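You operate a simulated robot arm through the tools that you are given. There is no shell and no other tool. Be economical: measure what you need, move in short steps, check, and stop when the job is done.

Carry out the task below with a simulated robot arm. There is one attempt and no reset: what you move stays moved.

Task
Put things in order on the plywood table. At the end: the clear green-rimmed water trap stands where the green hose connector stood; the purple valve housing stands where the clear green-rimmed water trap stood; the clear dosing cup (marked "DOSE") stands where the purple valve housing stood; the green hose connector stands on top of the white filter pack; whatever was shut is shut again. Leave all else as you found it, and nothing knocked over.

It is judged by the outcome, as a careful person would: the job done as asked, and still so three seconds after it is handed in. It fails if anything else is knocked over, pushed out of place, dropped, spilled or broken.

Robot
A 6-joint arm with a two-finger parallel gripper, fixed in place. Base frame: the origin is at the foot of the arm, x ahead of it, y to its left, z up; the work surface is at about z = 0. Readings come in cm, degrees, newtons and seconds.
With the tool pointing down near the work surface it reaches from about 16 to 42 cm from the base axis. Its first joint turns from -66.0 to 66.0 degrees. Payload 1.57 kg.
Tool frame: the origin (TCP) lies between the finger pads and is the grasp point; the fingertips stand 3 cm ahead of it; z points along the fingers, y is the line along which they close. Largest opening 8 cm; finger width 1.7, thickness 1.2; the body of the gripper, 4 by 8.2 cm, starts 8 cm behind the TCP.
Orientation is that of the tool frame in the base frame, as [roll, pitch, yaw] about the fixed x, y, z axes, in that order (R = Rz(yaw) Ry(pitch) Rx(roll)). With the fingers straight down and closing along the base's y, the tool's x points along the base's -x, its y along +y and its z along -z.

Tools
- The arm moves only by the tool jog_arm. Its argument "motion" is a list of rows, each a list of 6 numbers: the shift along the tool's x, y, z in cm, then the turn, a rotation vector about the tool's x, y, z in degrees. In form: [[dx, dy, dz, ax, ay, az], ...]. A call has 1 to 12 rows; each row shifts and turns the commanded pose from where the row before left it, along the tool's axes as they then stand. "claw" is the finger opening in cm, from 0 to 8, set as the call begins (left out, the last holds). Rows are played at 5 a second. More than 5 cm and 8.6 degrees between two rows, or a gripper value outside its range, and nothing of the call is played. Where a pose cannot be reached the arm comes as near as it can. A force on the tool above 40 N (or 10 N above the force at the start of the call, whichever is more), or a blocked arm, ends the call early, and 0.2 s more pass. The fingers move at their own pace (about 15.3 cm/s each) and stop on an object; they squeeze with about 43 N. The grip force told is the motor's: it shows also when the fingers shut on nothing. Time passes only in rows, and 0.2 s behind the last, so rows that do not move let the fingers close. The reply holds the time, the measured pose of the TCP, the force on the tool along the base axes, the opening and the grip force, in the units named above and with some noise, with the torque about the TCP (base axes, N m) and any sound that the robot's microphone picked up.
- Cameras (640 x 400 px; columns grow to the right, rows downward): "scene" is fixed at [5.17, -33.74, 40.89]; the picture's right is [0.78, -0.63, 0.00], its down [-0.44, -0.55, -0.71] and it looks along [0.45, 0.55, -0.70] (base axes); focal length 250 px, centre (320, 200). "wrist" rides on the gripper at [7.2, -0.7, -12.2] in the tool frame; the picture's right is [0.09, 1.00, 0.00], its down [-0.84, 0.08, -0.54] and it looks along [-0.54, 0.05, 0.84] (tool axes); focal length 238 px, centre (320, 200). There is no depth. A picture from a camera that has moved, and an enlarged one, comes with that camera's place and axes in the base frame and with its lens.
- camera(camera): a new picture of that camera. No time passes.
- close_up(camera, box): a new picture of the part [left, top, right, bottom] of that camera's present view, enlarged. No time passes.
- job_done(): hands the job in; it is judged then, once.

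Go step by step. Nothing tells you positions but the pictures and the camera data: compare them with the known pose of the tool, close in by small moves and look again before you grip or let go. The budget is 120 turns and 76 pictures, counting those below and the enlarged ones. Unless the task says otherwise, let go and move clear before handing in, and close with one line.

The tools are called as name(argument=value, ...) on one line, values as JSON. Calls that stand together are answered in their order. jog_arm: Moves the arm, as the interface text tells. Its arguments: {"type":"object","properties":{"motion":{"type":"array","items":{"type":"array","items":{"type":"number"}}},"claw":{"type":"number"}},"required":["motion"]} The other tools are called the same way: camera (camera) takes a picture; close_up (camera, box) takes an enlarged picture of a part of a camera's view; job_done () hands the job in.

At the start:

```text
time_s: 0.0
tcp_pos: [27.22, -6.59, 22.51]
orientation: [180.0, 0.1, 179.9]
wrist_force: [-0.2, -1.0, -0.4]
torque: [-0.05, 0.0, -0.03]
finger_gap: 8.02
finger_force: 0.1
```

scene: 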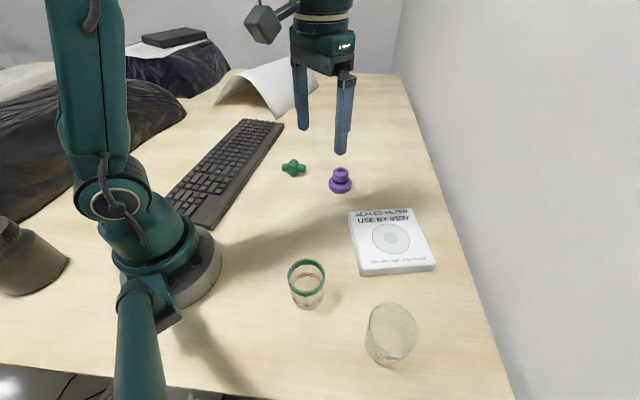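
wrist: 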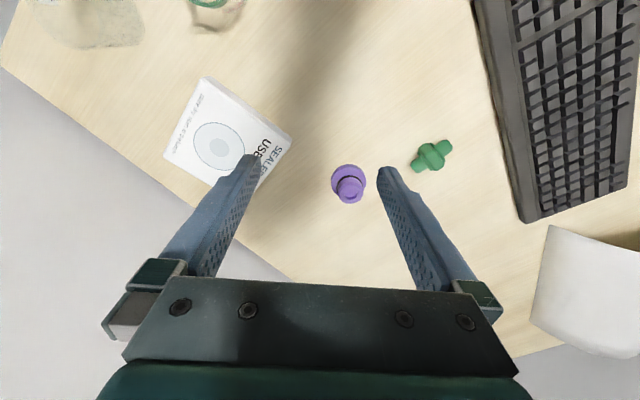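

I see the green connector near (33,11), the purple housing near (38.5,-0.5), the white pack near (34,-20), the trap near (15,-19) and the dosing cup near (19,-32). I'll look closer before moving anything.

close_up(camera="scene", box=[260, 240, 440, 380])

close_up(camera="scene", box=[260, 140, 440, 280])

close_up(camera="wrist", box=[140, 60, 480, 260])

```text
2.86 times, centred on (350, 310) of scene
camera zoom: at [5.17, -33.74, 40.89], right [0.78, -0.63, 0.0], down [-0.44, -0.55, -0.71], along [0.45, 0.55, -0.7], focal length 715 px, centre (234, -114)
```

zoom: 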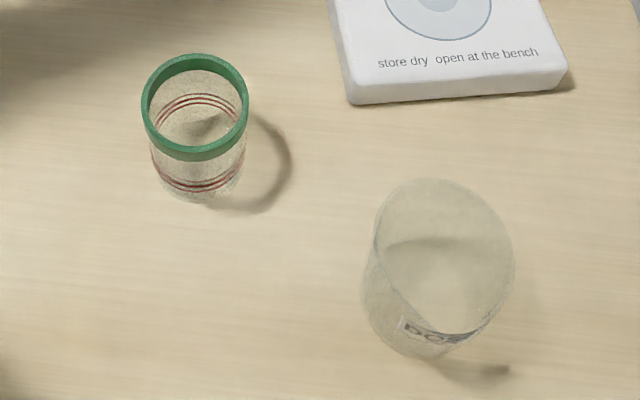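

```text
2.86 times, centred on (350, 210) of scene
camera zoom: at [5.17, -33.74, 40.89], right [0.78, -0.63, 0.0], down [-0.44, -0.55, -0.71], along [0.45, 0.55, -0.7], focal length 715 px, centre (234, 171)
```

zoom: 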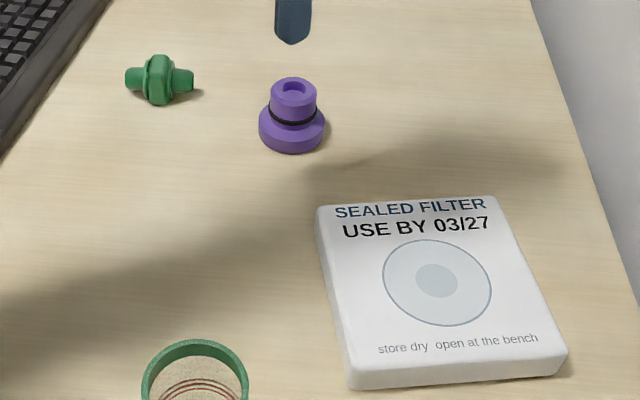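

```text
1.88 times, centred on (310, 160) of wrist
camera zoom: at [20.05, -7.39, 34.9], right [-0.09, 1.0, 0.0], down [0.84, 0.08, 0.54], along [0.54, 0.05, -0.84], focal length 449 px, centre (339, 275)
```

zoom: 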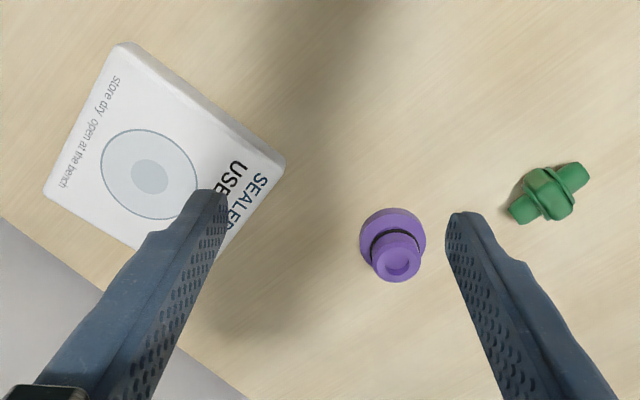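

Everything's upright, and nothing looks openable except the sealed pack, which stays as it is. First comes the connector: I'll move above it at about (32.5,10.5), with the fingers closing across its axis.

jog_arm(motion=[[-1.32, 4.27, 0, 0, 0, 0], [-1.32, 4.27, 0, 0, 0, 0], [-1.32, 4.27, 0, 0, 0, 0], [-1.32, 4.27, 0, 0, 0, 0], [0, 0, 3, 0, 0, 8.17], [0, 0, 3, 0, 0, 8.17], [0, 0, 2, 0, 0, 8.17], [0, 0, 0, 0, 0, 8.17], [0, 0, 0, 0, 0, 8.17], [0, 0, 0, 0, 0, 8.17], [0, 0, 0, 0, 0, 0]], claw=6)

camera(camera="wrist")

```text
time_s: 2.4
tcp_pos: [32.54, 10.52, 14.49]
orientation: [-179.9, 0.0, 130.9]
wrist_force: [-0.1, 0.1, 0.1]
torque: [-0.02, -0.02, -0.02]
finger_gap: 5.98
finger_force: 0.1
```

```text
70 pictures are left
camera wrist: at [27.31, 15.41, 26.91], right [0.69, 0.72, 0.0], down [0.61, -0.58, 0.54], along [0.39, -0.38, -0.84], focal length 238 px, centre (320, 200)
```

wrist: 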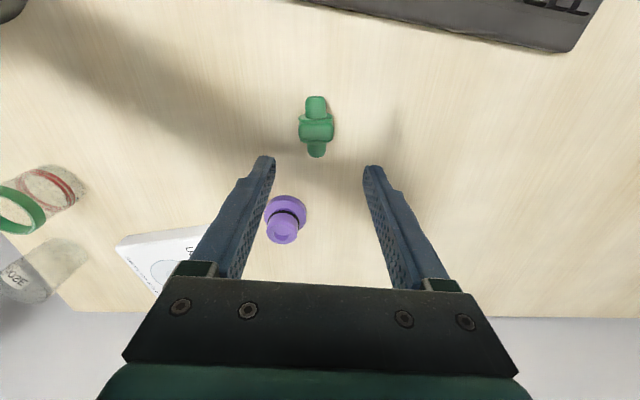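

The connector is aligned with the tool axis, and my estimate is about (32.4,10). I'll go lower to refine it.

jog_arm(motion=[[0, 0, 4, 0, 0, 0], [0, 0, 3.5, 0, 0, 0], [0, 0, 0, 0, 0, 0]])

camera(camera="wrist")

close_up(camera="scene", box=[240, 120, 360, 200])

```text
time_s: 3.2
tcp_pos: [32.44, 10.44, 6.98]
orientation: [180.0, 0.1, 131.0]
wrist_force: [-0.3, -0.4, 0.8]
torque: [0.01, -0.01, -0.01]
finger_gap: 6.03
finger_force: 0.0
```

```text
69 pictures are left
camera wrist: at [27.36, 15.38, 19.34], right [0.69, 0.72, 0.0], down [0.61, -0.58, 0.54], along [0.39, -0.37, -0.84], focal length 238 px, centre (320, 200)
```

wrist: 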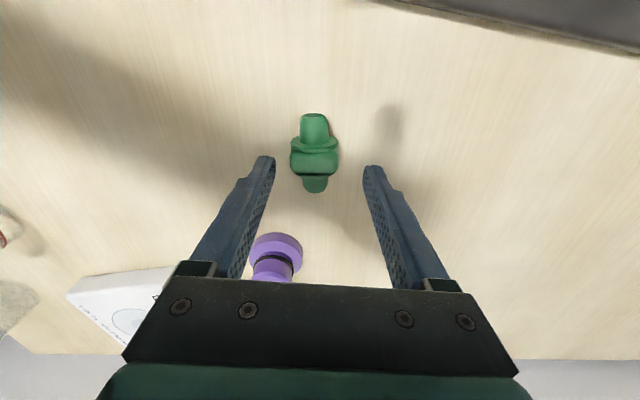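

```text
5.00 times, centred on (300, 160) of scene
camera zoom: at [5.17, -33.74, 40.89], right [0.78, -0.63, 0.0], down [-0.44, -0.55, -0.71], along [0.45, 0.55, -0.7], focal length 1251 px, centre (420, 400)
```

zoom: 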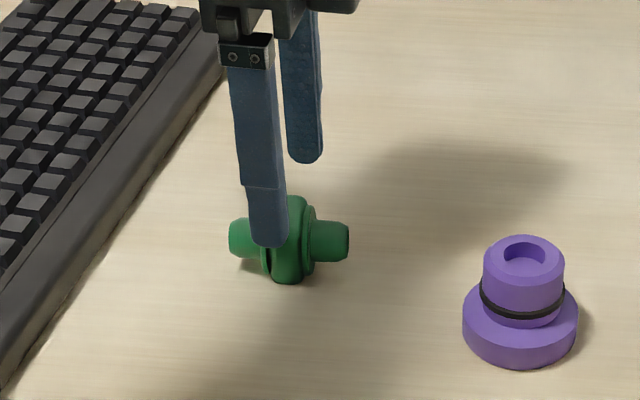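

The connector sits at about (32.5,10.0). I'll correct for that, descend with the tips just above the table, and grip.

jog_arm(motion=[[-0.37, -0.24, 1.8, 0, 0, 0], [0, 0, 1.85, 0, 0, 0], [0, 0, 0, 0, 0, 0]])

camera(camera="wrist")

close_up(camera="scene", box=[240, 120, 360, 200])

```text
time_s: 4.0
tcp_pos: [32.64, 10.11, 3.37]
orientation: [-180.0, 0.0, 131.0]
wrist_force: [-0.5, 0.2, -1.1]
torque: [-0.02, -0.02, 0.02]
finger_gap: 6.01
finger_force: 0.0
```

```text
67 pictures are left
camera wrist: at [27.35, 14.97, 15.75], right [0.69, 0.72, 0.0], down [0.61, -0.58, 0.54], along [0.39, -0.37, -0.84], focal length 238 px, centre (320, 200)
```

wrist: 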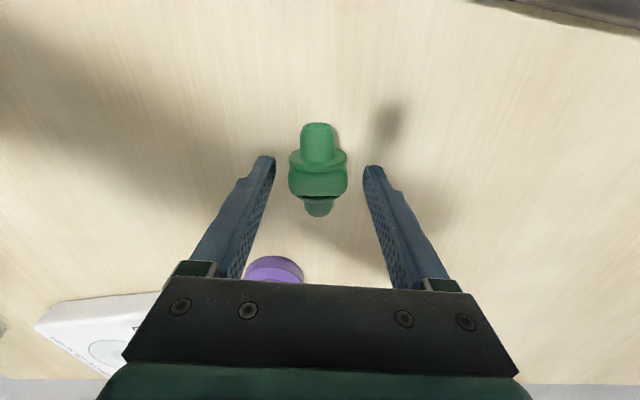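

```text
5.00 times, centred on (300, 160) of scene
camera zoom: at [5.17, -33.74, 40.89], right [0.78, -0.63, 0.0], down [-0.44, -0.55, -0.71], along [0.45, 0.55, -0.7], focal length 1251 px, centre (420, 400)
```

zoom: 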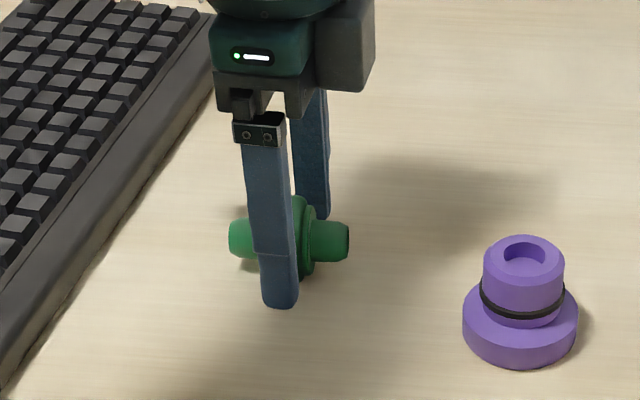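

The fingers straddle the flange, so I'll close and then lift a little.

jog_arm(motion=[[0, 0, 0, 0, 0, 0], [0, 0, 0, 0, 0, 0], [0, 0, 0, 0, 0, 0]], claw=2)

camera(camera="wrist")

```text
time_s: 4.8
tcp_pos: [32.55, 10.03, 3.5]
orientation: [179.9, 0.0, 131.0]
wrist_force: [-0.4, 1.0, -0.3]
torque: [0.03, 0.0, 0.0]
finger_gap: 3.43
finger_force: 41.9
```

```text
65 pictures are left
camera wrist: at [27.36, 14.98, 15.77], right [0.69, 0.72, 0.0], down [0.61, -0.58, 0.54], along [0.39, -0.37, -0.84], focal length 238 px, centre (320, 200)
```

wrist: 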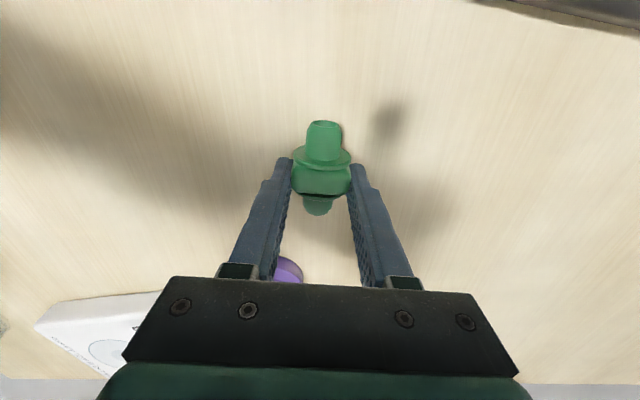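

It's held (3.4 cm wide). I'll lift it and carry it over the middle of the pack at about (33.7,-19.8).

jog_arm(motion=[[0, 0, -4.2, 0, 0, 0], [0, 0, -4.3, 0, 0, 0], [-3.31, -2.69, 0, 0, 0, 0], [-3.31, -2.69, 0, 0, 0, 0], [-3.31, -2.69, 0, 0, 0, 0], [-3.31, -2.69, 0, 0, 0, 0], [-3.31, -2.69, 0, 0, 0, 0], [-3.31, -2.69, 0, 0, 0, 0], [-3.31, -2.69, 0, 0, 0, 0], [0, 0, 0, 0, 0, 0], [0, 0, 0, 0, 0, 0]])

camera(camera="wrist")

camera(camera="scene")

```text
time_s: 7.2
tcp_pos: [33.42, -19.93, 12.06]
orientation: [-180.0, 0.0, 131.0]
wrist_force: [0.4, -0.3, 0.1]
torque: [-0.03, 0.01, -0.01]
finger_gap: 3.43
finger_force: 41.6
```

```text
64 pictures are left
camera wrist: at [28.21, -15.07, 24.36], right [0.69, 0.72, 0.0], down [0.61, -0.58, 0.54], along [0.39, -0.37, -0.84], focal length 238 px, centre (320, 200)
```

wrist: 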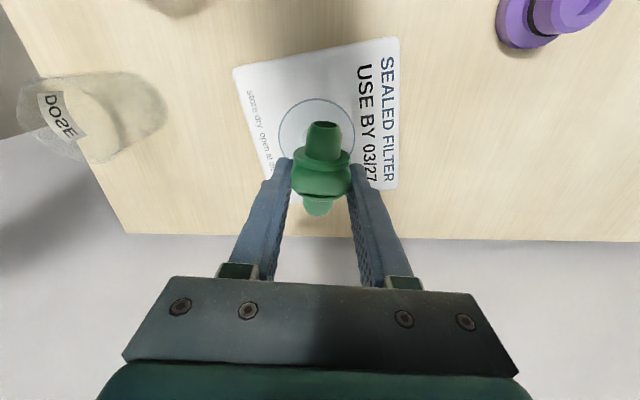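

```text
63 pictures are left
```

scene: 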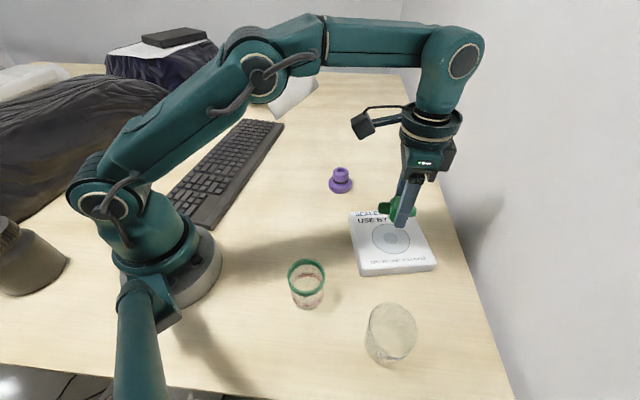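

The circle centre is about 0.5 cm from the tool, which is fine. I'll lower, slowing down near contact (expected TCP z of about 5.4).

jog_arm(motion=[[0, 0, 3, 0, 0, 0], [0, 0, 2.5, 0, 0, 0], [0, 0, 0.4, 0, 0, 0], [0, 0, 0, 0, 0, 0]])

close_up(camera="scene", box=[340, 180, 460, 280])

```text
time_s: 8.2
tcp_pos: [33.47, -19.85, 6.17]
orientation: [-179.9, 0.3, 131.0]
wrist_force: [-8.4, 0.3, 38.9]
torque: [0.18, 0.39, 0.03]
finger_gap: 3.44
finger_force: 42.0
```

```text
4.00 times, centred on (400, 230) of scene
camera zoom: at [5.16, -33.73, 40.9], right [0.78, -0.63, 0.0], down [-0.44, -0.55, -0.71], along [0.45, 0.55, -0.7], focal length 1001 px, centre (0, 80)
```

zoom: 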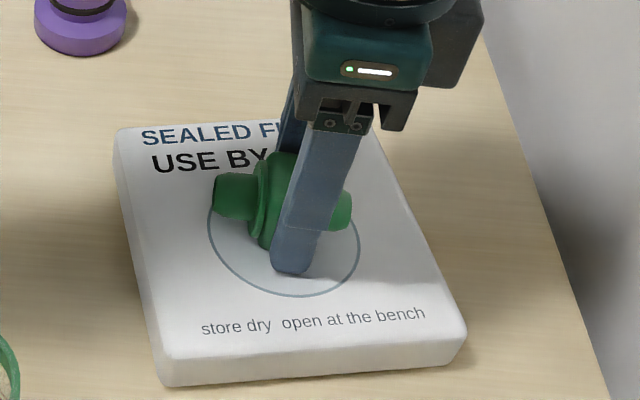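

Contact came earlier than expected, so the pack is about 2.6 cm thick. I'll back off a touch to relieve the force.

jog_arm(motion=[[0, 0, -0.15, 0, 0, 0], [0, 0, 0, 0, 0, 0]])

```text
time_s: 8.8
tcp_pos: [33.63, -19.92, 6.24]
orientation: [-180.0, 0.2, 131.0]
wrist_force: [0.6, -8.8, 17.4]
torque: [-0.22, 0.03, 0.0]
finger_gap: 3.41
finger_force: 41.4
```

jog_arm(motion=[[0, 0, -0.1, 0, 0, 0], [0, 0, 0, 0, 0, 0]])

```text
time_s: 9.4
tcp_pos: [33.44, -19.74, 6.32]
orientation: [-180.0, -0.1, 130.9]
wrist_force: [0.7, 0.7, 4.6]
torque: [-0.01, -0.05, 0.01]
finger_gap: 3.45
finger_force: 42.0
```

The connector is lightly resting on the pack. I'll open gently and check.

jog_arm(motion=[[0, 0, 0, 0, 0, 0], [0, 0, 0, 0, 0, 0], [0, 0, 0, 0, 0, 0]], claw=5.5)

camera(camera="wrist")

```text
time_s: 10.2
tcp_pos: [33.42, -19.83, 6.22]
orientation: [-180.0, 0.0, 131.0]
wrist_force: [1.3, 0.0, -0.2]
torque: [0.02, 0.0, -0.01]
finger_gap: 5.47
finger_force: 0.2
```

```text
61 pictures are left
camera wrist: at [28.32, -14.92, 18.62], right [0.69, 0.72, 0.0], down [0.61, -0.58, 0.54], along [0.39, -0.37, -0.84], focal length 238 px, centre (320, 200)
```

wrist: 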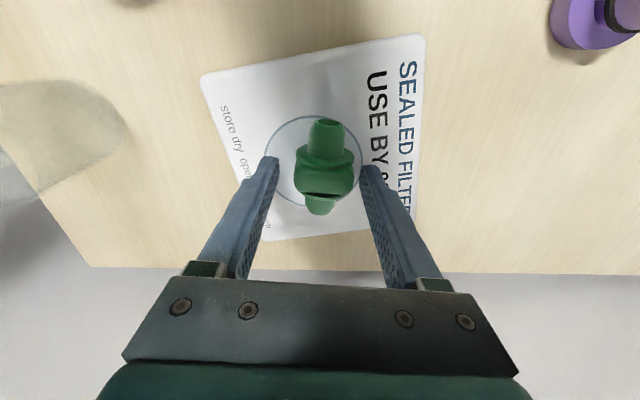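

The connector sits stably in the middle of the pack. I'll rise and move above the trap at about (14.9,-18.7).

jog_arm(motion=[[0, 0, -4, 0, 0, 0], [0, 0, -4, 0, 0, 0], [0, 0, -4, 0, 0, 0], [3.24, -3.31, 0, 0, 0, 0], [3.24, -3.31, 0, 0, 0, 0], [3.24, -3.31, 0, 0, 0, 0], [3.24, -3.31, 0, 0, 0, 0], [0, 0, 0, 0, 0, 0], [0, 0, 0, 0, 0, 0]], claw=8)

camera(camera="wrist")

camera(camera="scene")

```text
time_s: 12.2
tcp_pos: [25.35, -28.1, 17.64]
orientation: [180.0, -0.1, 131.0]
wrist_force: [-0.2, 0.3, -0.5]
torque: [0.0, 0.03, -0.01]
finger_gap: 7.98
finger_force: 0.2
out of reach, approached as far as the arm can: row 3, 4, 5, 6, 7
```

```text
60 pictures are left
camera wrist: at [20.21, -23.31, 30.01], right [0.69, 0.72, 0.0], down [0.61, -0.58, 0.54], along [0.39, -0.37, -0.84], focal length 238 px, centre (320, 200)
```

wrist: 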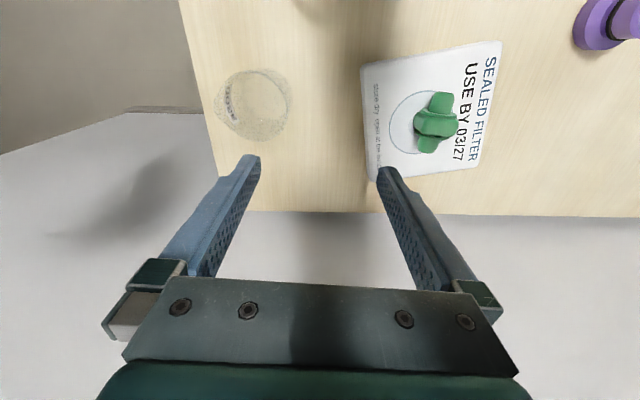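

```text
59 pictures are left
```

scene: 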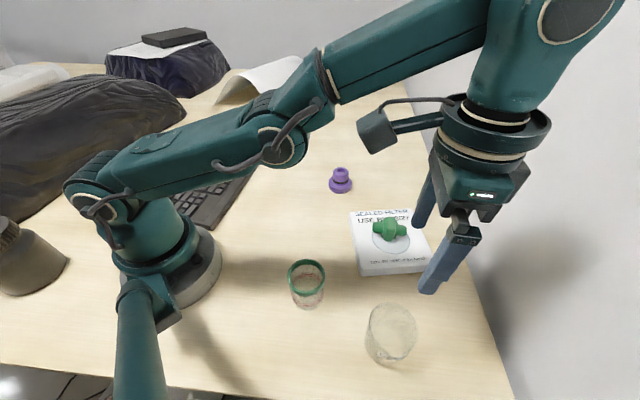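

The arm got stuck at its reach limit up high and ended at (25.4,-28.1); nothing was touched. I'll move inward in small steps from here and see whether the pose follows.

jog_arm(motion=[[2, 0, 0, 0, 0, 0], [2, 0, 0, 0, 0, 0], [0, 0, 0, 0, 0, 0]])

```text
time_s: 13.0
tcp_pos: [24.49, -26.6, 17.94]
orientation: [180.0, 0.1, 131.0]
wrist_force: [0.7, -0.7, 0.0]
torque: [0.01, 0.02, -0.03]
finger_gap: 8.02
finger_force: 0.0
out of reach, approached as far as the arm can: row 1, 2
```

jog_arm(motion=[[2, 0, 1.5, 0, 0, 0], [2, 0, 1.5, 0, 0, 0], [0, 0, 0, 0, 0, 0]])

```text
time_s: 13.8
tcp_pos: [21.78, -23.66, 15.1]
orientation: [180.0, 0.1, 130.9]
wrist_force: [0.2, 0.0, 0.0]
torque: [-0.04, 0.02, 0.01]
finger_gap: 8.02
finger_force: 0.0
```

Now it follows again. Next I'll move over the trap at z=15, with the tips at 12, clear of its 7.5 cm top.

jog_arm(motion=[[2.75, -0.65, 0, 0, 0, 0], [2.75, -0.65, 0, 0, 0, 0], [2.75, -0.65, 0, 0, 0, 0], [0, 0, 0, 0, 0, 0]])

camera(camera="wrist")

camera(camera="scene")

```text
time_s: 14.8
tcp_pos: [15.13, -18.75, 14.99]
orientation: [-180.0, 0.0, 131.0]
wrist_force: [0.1, -0.2, -0.5]
torque: [-0.02, 0.03, -0.02]
finger_gap: 7.98
finger_force: 0.0
```

```text
58 pictures are left
camera wrist: at [9.84, -13.85, 27.28], right [0.69, 0.72, 0.0], down [0.61, -0.58, 0.54], along [0.39, -0.38, -0.84], focal length 238 px, centre (320, 200)
```

wrist: 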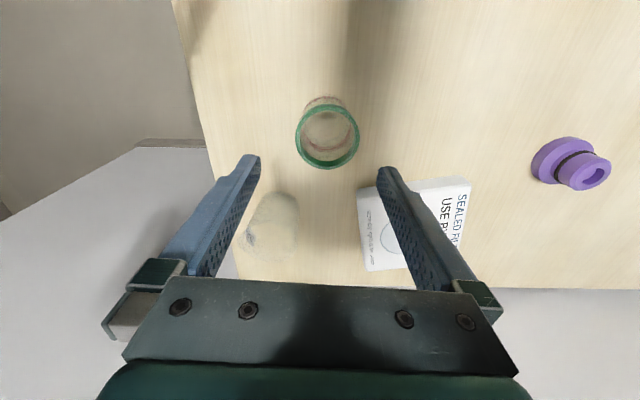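

```text
57 pictures are left
```

scene: 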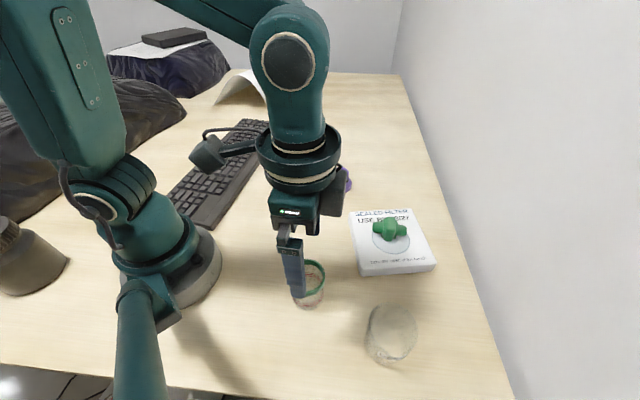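

The trap refines to about (14.9,-18.3), with the rim 5.6 cm wide. I'll correct and come down just above the rim.

jog_arm(motion=[[0.45, 0.25, 2, 0, 0, 0], [0, 0, 1.8, 0, 0, 0], [0, 0, 0, 0, 0, 0]])

camera(camera="wrist")

close_up(camera="scene", box=[240, 220, 400, 340])

```text
time_s: 15.6
tcp_pos: [15.09, -18.3, 11.13]
orientation: [-180.0, -0.1, 131.0]
wrist_force: [0.1, 0.2, 0.5]
torque: [0.01, 0.02, -0.01]
finger_gap: 8.01
finger_force: 0.0
```

```text
56 pictures are left
camera wrist: at [9.85, -13.42, 23.43], right [0.69, 0.72, 0.0], down [0.61, -0.58, 0.54], along [0.39, -0.37, -0.84], focal length 238 px, centre (320, 200)
```

wrist: 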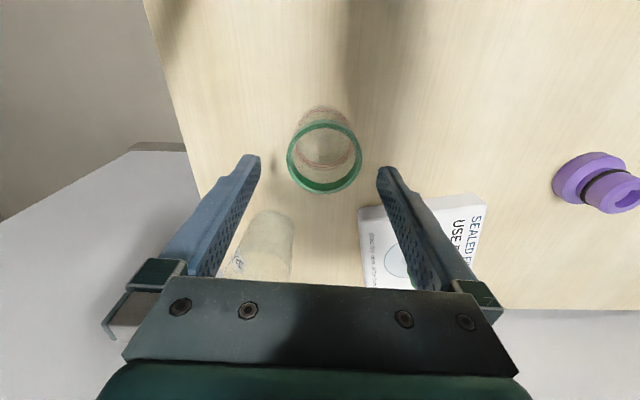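

```text
3.33 times, centred on (320, 280) of scene
camera zoom: at [5.17, -33.74, 40.89], right [0.78, -0.63, 0.0], down [-0.44, -0.55, -0.71], along [0.45, 0.55, -0.7], focal length 834 px, centre (320, -67)
```

zoom: 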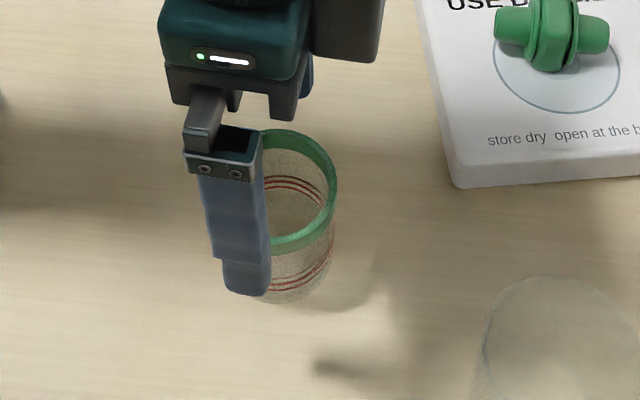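

The trap is centred within about 0.2 cm. I'll descend around it.

jog_arm(motion=[[0, 0.2, 1.5, 0, 0, 0], [0, 0, 2.2, 0, 0, 0], [0, 0, 2.2, 0, 0, 0], [0, 0, 0, 0, 0, 0]])

camera(camera="wrist")

```text
time_s: 16.6
tcp_pos: [15.23, -18.25, 5.23]
orientation: [180.0, 0.0, 131.0]
wrist_force: [0.3, -0.3, 0.2]
torque: [-0.02, 0.02, -0.01]
finger_gap: 7.98
finger_force: 0.1
```

```text
54 pictures are left
camera wrist: at [9.97, -13.32, 17.61], right [0.69, 0.72, 0.0], down [0.61, -0.58, 0.54], along [0.39, -0.37, -0.84], focal length 238 px, centre (320, 200)
```

wrist: 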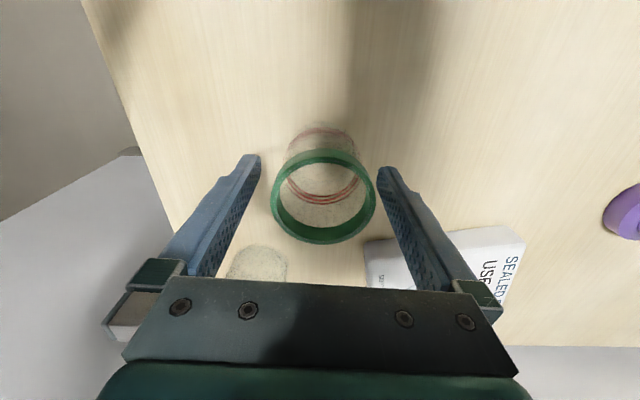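

The trap's centre lies about 0.5 cm toward tool +x, so I'll shift and then close gently in stages.

jog_arm(motion=[[0.55, 0.05, 0, 0, 0, 0], [0, 0, 0, 0, 0, 0]], claw=6.2)

camera(camera="wrist")

```text
time_s: 17.2
tcp_pos: [14.81, -17.74, 5.3]
orientation: [-180.0, 0.0, 131.1]
wrist_force: [0.7, -0.4, 0.5]
torque: [0.04, -0.01, -0.04]
finger_gap: 6.19
finger_force: 0.1
```

```text
53 pictures are left
camera wrist: at [9.62, -12.85, 17.59], right [0.69, 0.72, 0.0], down [0.61, -0.58, 0.54], along [0.39, -0.37, -0.84], focal length 238 px, centre (320, 200)
```

wrist: 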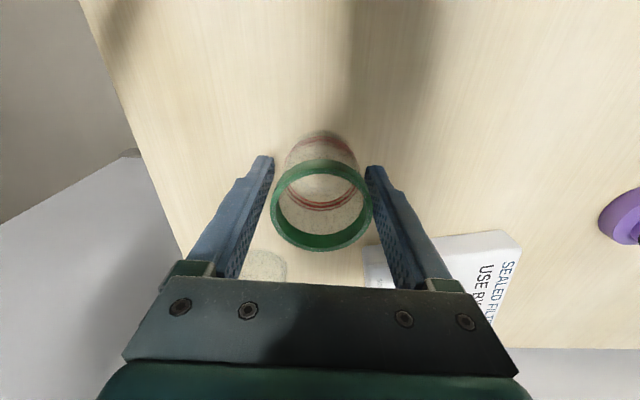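

jog_arm(motion=[[0, 0, 0, 0, 0, 0], [0, 0, 0, 0, 0, 0]], claw=5.3)

```text
time_s: 17.8
tcp_pos: [14.76, -17.71, 5.3]
orientation: [180.0, -0.1, 131.1]
wrist_force: [0.3, -0.2, -0.4]
torque: [0.05, 0.01, -0.02]
finger_gap: 5.3
finger_force: 0.0
```

jog_arm(motion=[[0, 0, 0, 0, 0, 0], [0, 0, 0, 0, 0, 0]], claw=4.9)

```text
time_s: 18.4
tcp_pos: [14.72, -17.81, 5.24]
orientation: [180.0, 0.1, 131.0]
wrist_force: [-0.7, 0.3, 0.0]
torque: [-0.03, 0.01, 0.0]
finger_gap: 5.02
finger_force: 43.0
```

The trap is gripped at 5.0 cm with its centre at about (14.75,-17.8). I'll lift it, keeping it upright, and carry it over the connector's old spot at (32.5,10).

jog_arm(motion=[[0, 0, -3, 0, 0, 0], [0, 0, -5, 0, 0, 0], [1.034, 3.511, 0, 0, 0, 0], [1.034, 3.511, 0, 0, 0, 0], [1.034, 3.511, 0, 0, 0, 0], [1.034, 3.511, 0, 0, 0, 0], [1.034, 3.511, 0, 0, 0, 0], [1.034, 3.511, 0, 0, 0, 0], [1.034, 3.511, 0, 0, 0, 0], [1.034, 3.511, 0, 0, 0, 0], [1.034, 3.511, 0, 0, 0, 0], [0, 0, 0, 0, 0, 0]])

camera(camera="scene")

camera(camera="wrist")

```text
time_s: 21.0
tcp_pos: [32.63, 10.2, 13.29]
orientation: [-180.0, 0.0, 131.0]
wrist_force: [-0.5, -0.4, -0.7]
torque: [0.0, 0.01, 0.01]
finger_gap: 4.98
finger_force: 0.8
```

```text
52 pictures are left
```

scene: 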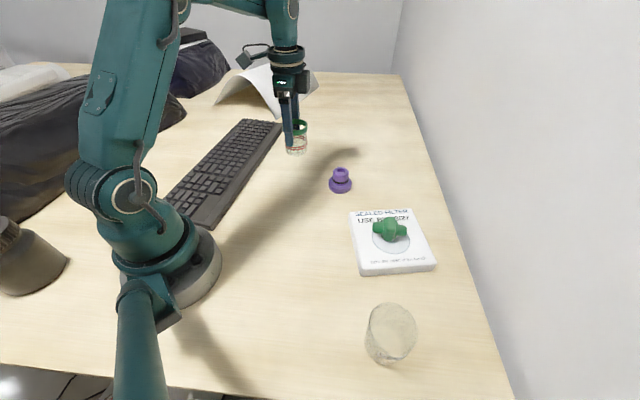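

```text
51 pictures are left
camera wrist: at [27.46, 14.98, 25.52], right [0.69, 0.72, 0.0], down [0.61, -0.58, 0.54], along [0.39, -0.37, -0.84], focal length 238 px, centre (320, 200)
```

wrist: 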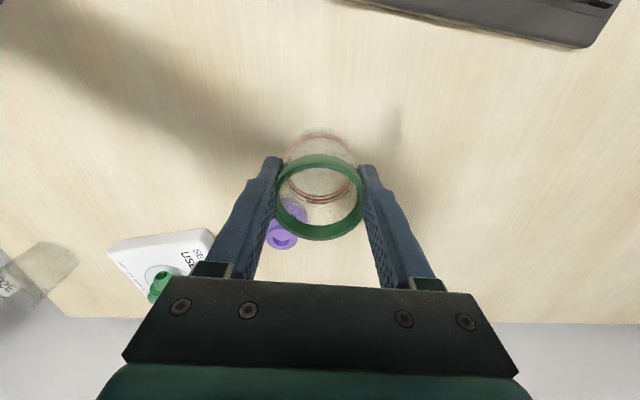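

The grip force has dropped off, so I'll tighten the setpoint slightly before lowering.

jog_arm(motion=[[0, 0, 0, 0, 0, 0], [0, 0, 0, 0, 0, 0]], claw=4.5)

camera(camera="wrist")

```text
time_s: 21.6
tcp_pos: [32.64, 10.03, 13.18]
orientation: [180.0, 0.1, 131.0]
wrist_force: [0.0, 0.8, -0.1]
torque: [-0.01, 0.0, -0.02]
finger_gap: 4.89
finger_force: 42.8
```

```text
50 pictures are left
camera wrist: at [27.45, 14.93, 25.53], right [0.69, 0.72, 0.0], down [0.61, -0.58, 0.54], along [0.39, -0.37, -0.84], focal length 238 px, centre (320, 200)
```

wrist: 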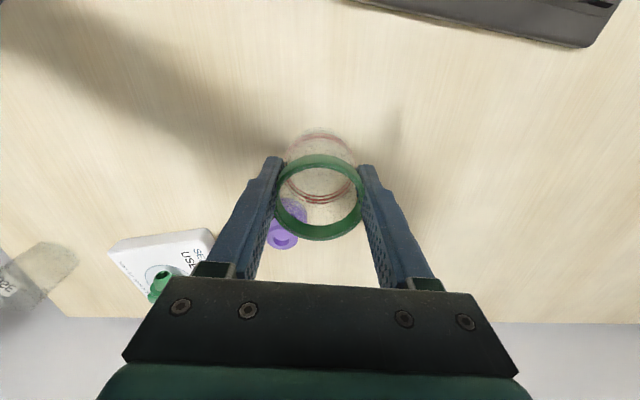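

Held firmly. The trap centre is about 0.3 cm off along tool x, so I'll compensate and lower to near table contact (TCP z of about 5.3).

jog_arm(motion=[[-0.3, 0, 3, 0, 0, 0], [0, 0, 3, 0, 0, 0], [0, 0, 1.5, 0, 0, 0], [0, 0, 0, 0, 0, 0], [0, 0, 0.25, 0, 0, 0], [0, 0, 0, 0, 0, 0]])

close_up(camera="scene", box=[240, 110, 360, 200])

camera(camera="wrist")

```text
time_s: 23.0
tcp_pos: [32.82, 9.87, 5.65]
orientation: [179.8, 0.1, 131.1]
wrist_force: [-2.4, -1.4, 30.3]
torque: [-0.27, 0.14, -0.03]
finger_gap: 4.89
finger_force: 43.0
```

```text
4.44 times, centred on (300, 155) of scene
camera zoom: at [5.16, -33.74, 40.89], right [0.78, -0.63, 0.0], down [-0.44, -0.55, -0.71], along [0.45, 0.55, -0.7], focal length 1112 px, centre (409, 400)
```

zoom: 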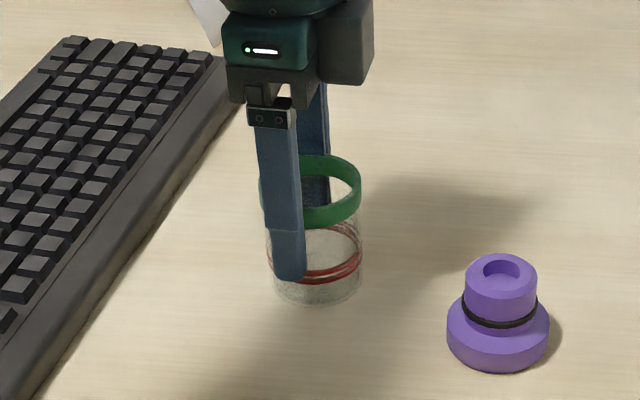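

```text
48 pictures are left
camera wrist: at [27.56, 14.76, 17.99], right [0.69, 0.72, 0.0], down [0.61, -0.58, 0.54], along [0.39, -0.37, -0.84], focal length 238 px, centre (320, 200)
```

wrist: 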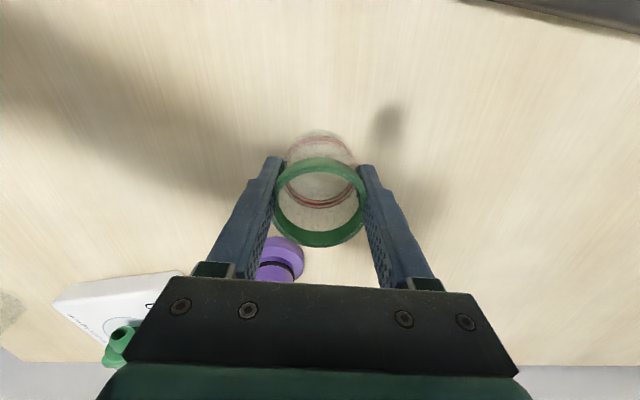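

It's on the table. I'll relieve the force and then open.

jog_arm(motion=[[0, 0, -0.2, 0, 0, 0], [0, 0, 0, 0, 0, 0]])

```text
time_s: 23.6
tcp_pos: [32.6, 9.85, 5.74]
orientation: [-179.8, -0.2, 131.0]
wrist_force: [1.3, -1.4, 0.6]
torque: [0.02, -0.06, 0.01]
finger_gap: 4.9
finger_force: 43.0
```

jog_arm(motion=[[0, 0, 0, 0, 0, 0], [0, 0, 0, 0, 0, 0], [0, 0, 0, 0, 0, 0]], claw=7.5)

close_up(camera="scene", box=[240, 110, 360, 200])

camera(camera="wrist")

```text
time_s: 24.4
tcp_pos: [32.81, 9.79, 5.85]
orientation: [180.0, 0.0, 130.9]
wrist_force: [0.0, -0.5, 0.0]
torque: [0.0, -0.01, 0.0]
finger_gap: 7.52
finger_force: 0.0
```

```text
4.44 times, centred on (300, 155) of scene
camera zoom: at [5.17, -33.74, 40.89], right [0.78, -0.63, 0.0], down [-0.44, -0.55, -0.71], along [0.45, 0.55, -0.7], focal length 1112 px, centre (409, 400)
```

zoom: 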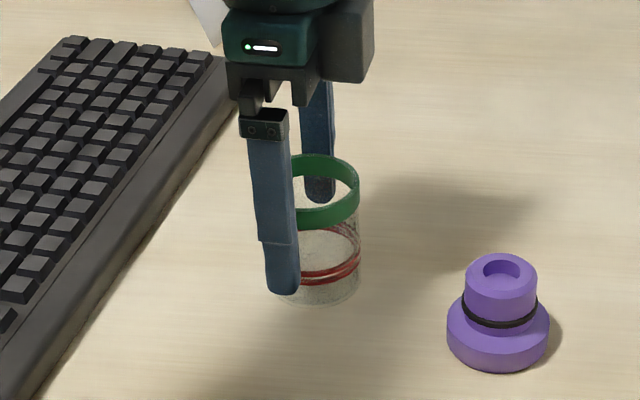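

```text
46 pictures are left
camera wrist: at [27.57, 14.74, 18.14], right [0.69, 0.72, 0.0], down [0.61, -0.58, 0.54], along [0.39, -0.37, -0.84], focal length 238 px, centre (320, 200)
```

wrist: 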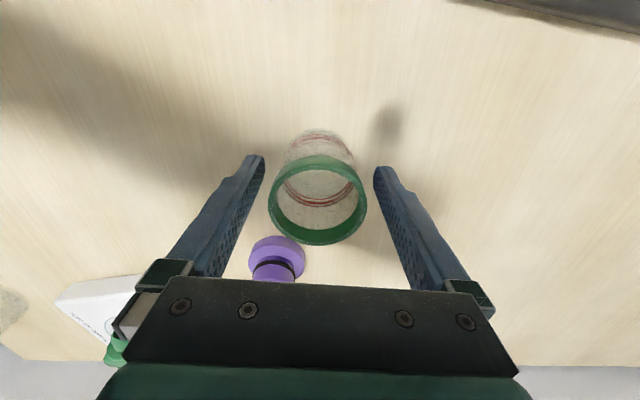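

The trap stands, but comparing scene pixels (connector centre near u=293, trap base near u=299) it's about 1 cm off along the connector's old axis. I'll regrip centred and correct by 1 cm.

jog_arm(motion=[[-0.3, 0, 0.3, 0, 0, 0], [0, 0, 0, 0, 0, 0]])

jog_arm(motion=[[0, 0, 0, 0, 0, 0], [0, 0, 0, 0, 0, 0], [0, 0, 0, 0, 0, 0]], claw=4.4)

jog_arm(motion=[[0, 0, -0.8, 0, 0, 0], [0.5, 0, 0, 0, 0, 0], [0.5, 0, 0, 0, 0, 0], [0, 0, 0.5, 0, 0, 0], [0, 0, 0.2, 0, 0, 0], [0, 0, 0, 0, 0, 0]])

close_up(camera="scene", box=[240, 110, 360, 200])

```text
time_s: 25.0
tcp_pos: [33.0, 9.66, 5.48]
orientation: [-179.9, 0.1, 131.0]
wrist_force: [-1.2, 0.4, 0.5]
torque: [0.0, 0.0, 0.0]
finger_gap: 7.51
finger_force: 0.1
```

```text
time_s: 25.8
tcp_pos: [33.04, 9.55, 5.48]
orientation: [-180.0, 0.0, 131.1]
wrist_force: [0.2, -0.1, 1.1]
torque: [-0.03, -0.02, -0.01]
finger_gap: 4.89
finger_force: 42.5
```

```text
time_s: 27.2
tcp_pos: [32.23, 10.4, 5.59]
orientation: [-179.9, 0.0, 131.0]
wrist_force: [-1.1, -0.4, 0.1]
torque: [-0.01, -0.02, -0.01]
finger_gap: 4.88
finger_force: 43.3
```

```text
4.44 times, centred on (300, 155) of scene
camera zoom: at [5.17, -33.74, 40.89], right [0.78, -0.63, 0.0], down [-0.44, -0.55, -0.71], along [0.45, 0.55, -0.7], focal length 1112 px, centre (409, 400)
```

zoom: 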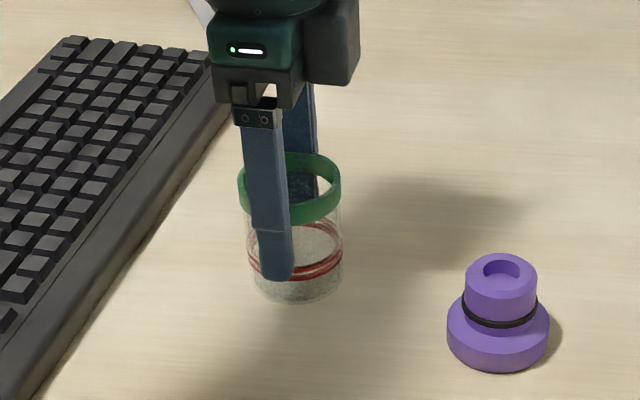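

The base is now at u≈296, matching. I'll set it down the last millimetre, release, and rise straight up.

jog_arm(motion=[[0, 0, 0.12, 0, 0, 0], [0, 0, 0, 0, 0, 0]])

jog_arm(motion=[[0, 0, 0, 0, 0, 0], [0, 0, 0, 0, 0, 0], [0, 0, -1.5, 0, 0, 0], [0, 0, -3, 0, 0, 0], [0, 0, -4, 0, 0, 0], [0, 0, 0, 0, 0, 0]], claw=7.5)

camera(camera="scene")

camera(camera="wrist")

```text
time_s: 27.8
tcp_pos: [32.27, 10.34, 5.45]
orientation: [179.9, 0.0, 131.0]
wrist_force: [-3.7, 1.6, 11.8]
torque: [0.03, 0.24, 0.03]
finger_gap: 4.9
finger_force: 43.1
```

```text
time_s: 29.2
tcp_pos: [32.46, 10.53, 14.01]
orientation: [-179.9, 0.0, 130.9]
wrist_force: [0.1, 0.0, 0.3]
torque: [0.0, -0.01, -0.01]
finger_gap: 7.49
finger_force: 0.1
```

```text
44 pictures are left
```

scene: 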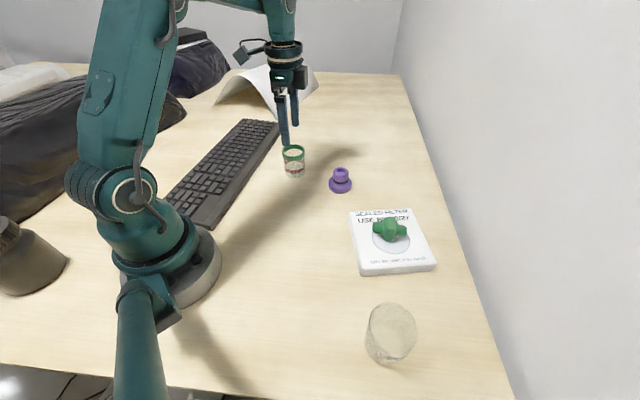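

```text
43 pictures are left
camera wrist: at [27.24, 15.37, 26.26], right [0.69, 0.72, 0.0], down [0.61, -0.58, 0.54], along [0.39, -0.37, -0.84], focal length 238 px, centre (320, 200)
```

wrist: 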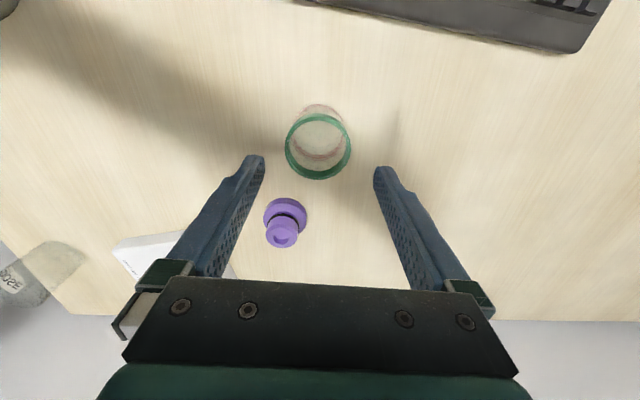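

The trap stands in place. Next I'll move above the purple housing at about (37.6,-1.1).

jog_arm(motion=[[-3.05, -0.92, 0.5, 0, 0, 0], [-3.05, -0.92, 0.5, 0, 0, 0], [-3.05, -0.92, 0.5, 0, 0, 0], [-3.05, -0.92, 0.5, 0, 0, 0], [0, 0, 0, 0, 0, 0]], claw=6)

camera(camera="wrist")

close_up(camera="scene", box=[270, 120, 390, 210])

```text
time_s: 30.4
tcp_pos: [37.59, -1.34, 11.84]
orientation: [180.0, 0.0, 131.0]
wrist_force: [-0.4, 0.0, 0.2]
torque: [0.01, 0.0, 0.0]
finger_gap: 5.98
finger_force: 0.0
```

```text
42 pictures are left
camera wrist: at [32.44, 3.52, 24.16], right [0.69, 0.72, 0.0], down [0.61, -0.58, 0.54], along [0.39, -0.37, -0.84], focal length 238 px, centre (320, 200)
```

wrist: 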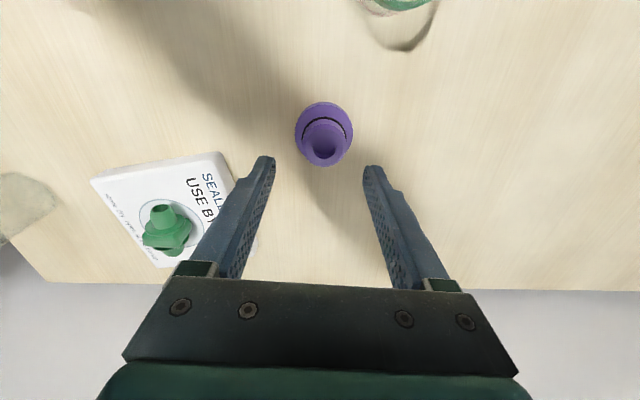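

```text
4.44 times, centred on (330, 165) of scene
camera zoom: at [5.17, -33.74, 40.89], right [0.78, -0.63, 0.0], down [-0.44, -0.55, -0.71], along [0.45, 0.55, -0.7], focal length 1112 px, centre (276, 356)
```

zoom: 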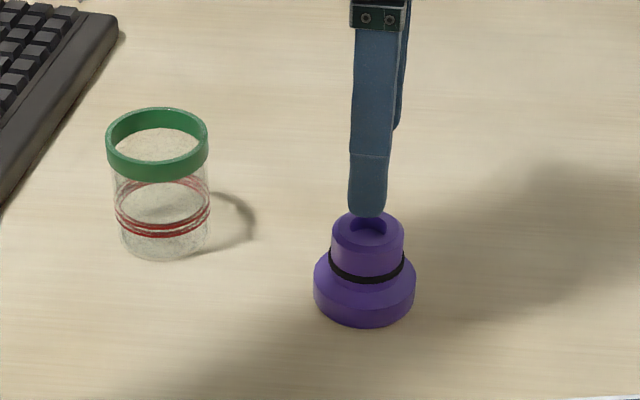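

The tool is nearly centred on the housing. I'll descend so the tips straddle the upper cylinder, above the wide base disc.

jog_arm(motion=[[0.3, 0.25, 2.5, 0, 0, 0], [0, 0, 2, 0, 0, 0], [0, 0, 1.7, 0, 0, 0], [0, 0, 0, 0, 0, 0]])

camera(camera="wrist")

close_up(camera="scene", box=[290, 120, 390, 210])

```text
time_s: 31.4
tcp_pos: [37.4, -1.01, 5.79]
orientation: [-180.0, 0.0, 131.0]
wrist_force: [0.1, 0.4, 0.1]
torque: [0.0, 0.0, -0.01]
finger_gap: 6.01
finger_force: 0.1
```

```text
40 pictures are left
camera wrist: at [32.24, 3.95, 18.08], right [0.69, 0.72, 0.0], down [0.61, -0.58, 0.54], along [0.39, -0.37, -0.84], focal length 238 px, centre (320, 200)
```

wrist: 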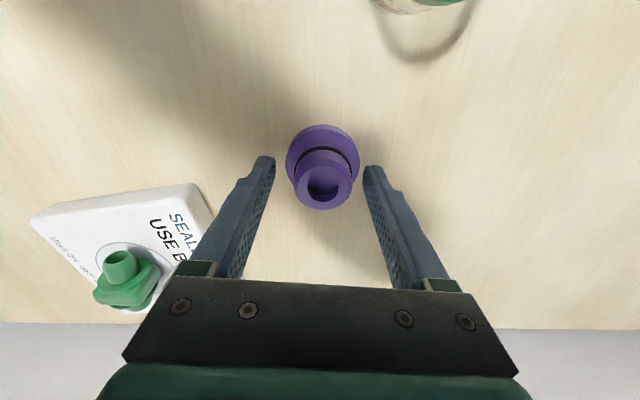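

```text
4.44 times, centred on (340, 165) of scene
camera zoom: at [5.17, -33.74, 40.89], right [0.78, -0.63, 0.0], down [-0.44, -0.55, -0.71], along [0.45, 0.55, -0.7], focal length 1112 px, centre (231, 356)
```

zoom: 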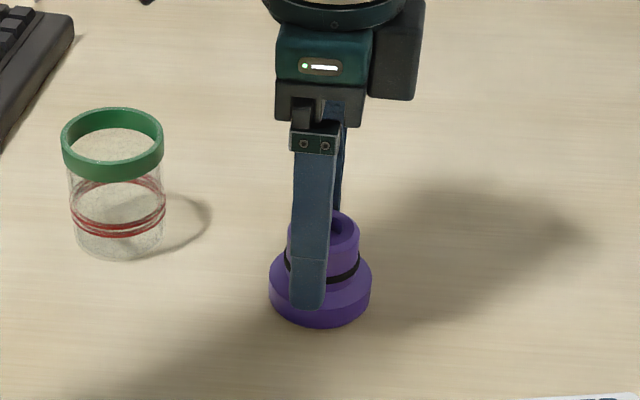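

Centred. I'll go down 0.3 more and grip.

jog_arm(motion=[[0, 0.1, 0.3, 0, 0, 0], [0, 0, 0, 0, 0, 0]])

jog_arm(motion=[[0, 0, 0, 0, 0, 0], [0, 0, 0, 0, 0, 0], [0, 0, 0, 0, 0, 0]], claw=2)

camera(camera="wrist")

```text
time_s: 32.0
tcp_pos: [37.44, -0.79, 5.54]
orientation: [-180.0, -0.1, 131.0]
wrist_force: [0.1, 0.4, 0.8]
torque: [-0.01, 0.02, 0.03]
finger_gap: 6.0
finger_force: 0.1
```

```text
time_s: 32.8
tcp_pos: [37.61, -0.99, 5.57]
orientation: [180.0, -0.1, 130.9]
wrist_force: [0.1, 1.1, -0.3]
torque: [0.03, 0.0, 0.01]
finger_gap: 3.61
finger_force: 42.9
```

```text
38 pictures are left
camera wrist: at [32.35, 4.04, 17.82], right [0.69, 0.72, 0.0], down [0.61, -0.58, 0.54], along [0.39, -0.37, -0.84], focal length 238 px, centre (320, 200)
```

wrist: 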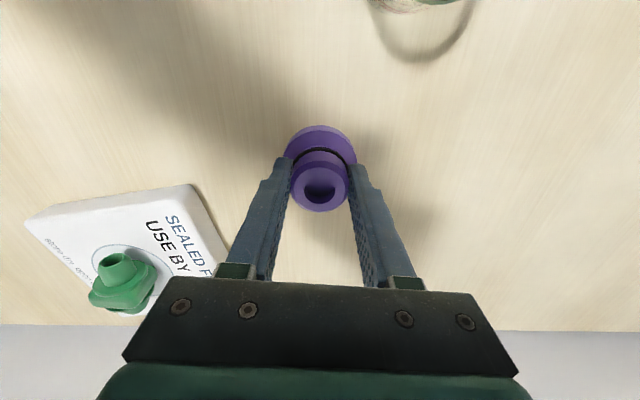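

It's gripped at 3.6 cm. I'll lift and carry it to the trap's old spot at about (15.0,-18.1).

jog_arm(motion=[[0, 0, -3, 0, 0, 0], [0, 0, -3, 0, 0, 0], [0.22, -3.53, 0, 0, 0, 0], [0.22, -3.53, 0, 0, 0, 0], [0.22, -3.53, 0, 0, 0, 0], [0.22, -3.53, 0, 0, 0, 0], [0.22, -3.53, 0, 0, 0, 0], [0.22, -3.53, 0, 0, 0, 0], [0.22, -3.53, 0, 0, 0, 0], [0.22, -3.53, 0, 0, 0, 0], [0, 0, 0, 0, 0, 0], [0, 0, 0, 0, 0, 0]])

jog_arm(motion=[[0, 0, 3, 0, 0, 0], [0, 0, 2.5, 0, 0, 0], [0, 0, 0, 0, 0, 0]])

camera(camera="scene")

close_up(camera="scene", box=[260, 240, 440, 380])

```text
time_s: 35.4
tcp_pos: [15.05, -18.06, 11.33]
orientation: [-180.0, 0.0, 131.0]
wrist_force: [0.5, 0.6, -0.8]
torque: [-0.02, -0.02, 0.02]
finger_gap: 3.63
finger_force: 42.9
```

```text
time_s: 36.2
tcp_pos: [15.22, -18.06, 5.87]
orientation: [-179.9, 0.1, 130.9]
wrist_force: [0.0, 0.9, -0.7]
torque: [-0.02, 0.0, -0.05]
finger_gap: 3.61
finger_force: 43.0
```

```text
37 pictures are left
```

scene: 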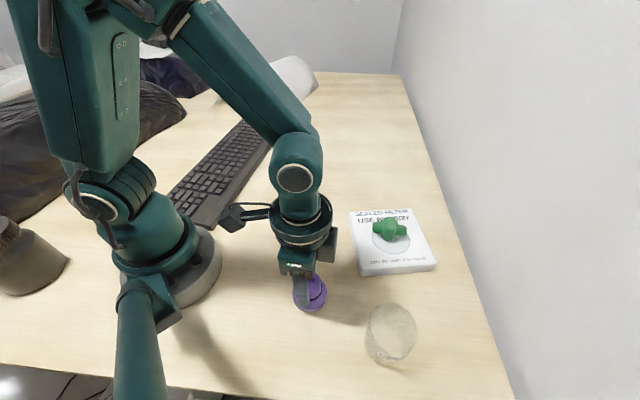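

```text
2.86 times, centred on (350, 310) of scene
camera zoom: at [5.17, -33.74, 40.89], right [0.78, -0.63, 0.0], down [-0.44, -0.55, -0.71], along [0.45, 0.55, -0.7], focal length 715 px, centre (234, -114)
```

zoom: 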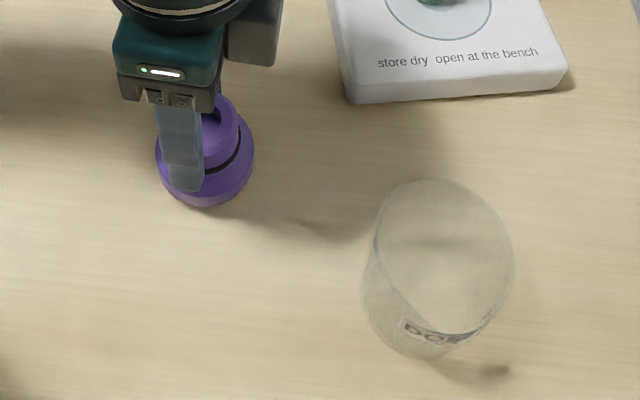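

The housing is within about 0.5 cm of the trap's old footprint, with a small correction left along tool x. Then I'll lower to contact.

jog_arm(motion=[[0.35, 0.15, 0, 0, 0, 0], [0, 0, 0.2, 0, 0, 0], [0, 0, 0.1, 0, 0, 0], [0, 0, 0, 0, 0, 0]])

```text
time_s: 37.2
tcp_pos: [15.02, -17.63, 5.48]
orientation: [180.0, -0.1, 131.0]
wrist_force: [-0.6, -0.4, -0.9]
torque: [0.01, 0.0, -0.01]
finger_gap: 3.61
finger_force: 42.6
```

jog_arm(motion=[[0, 0, 0.08, 0, 0, 0], [0, 0, 0, 0, 0, 0], [0, 0, 0.08, 0, 0, 0], [0, 0, 0, 0, 0, 0]])

close_up(camera="scene", box=[260, 240, 440, 380])

```text
time_s: 38.2
tcp_pos: [14.96, -17.71, 5.53]
orientation: [-180.0, 0.1, 131.1]
wrist_force: [1.2, 1.6, 5.4]
torque: [0.12, -0.09, 0.04]
finger_gap: 3.64
finger_force: 42.9
```

```text
2.86 times, centred on (350, 310) of scene
camera zoom: at [5.17, -33.74, 40.89], right [0.78, -0.63, 0.0], down [-0.44, -0.55, -0.71], along [0.45, 0.55, -0.7], focal length 715 px, centre (234, -114)
```

zoom: 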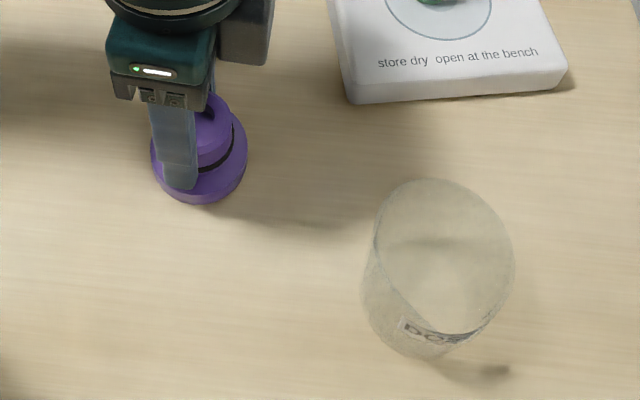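

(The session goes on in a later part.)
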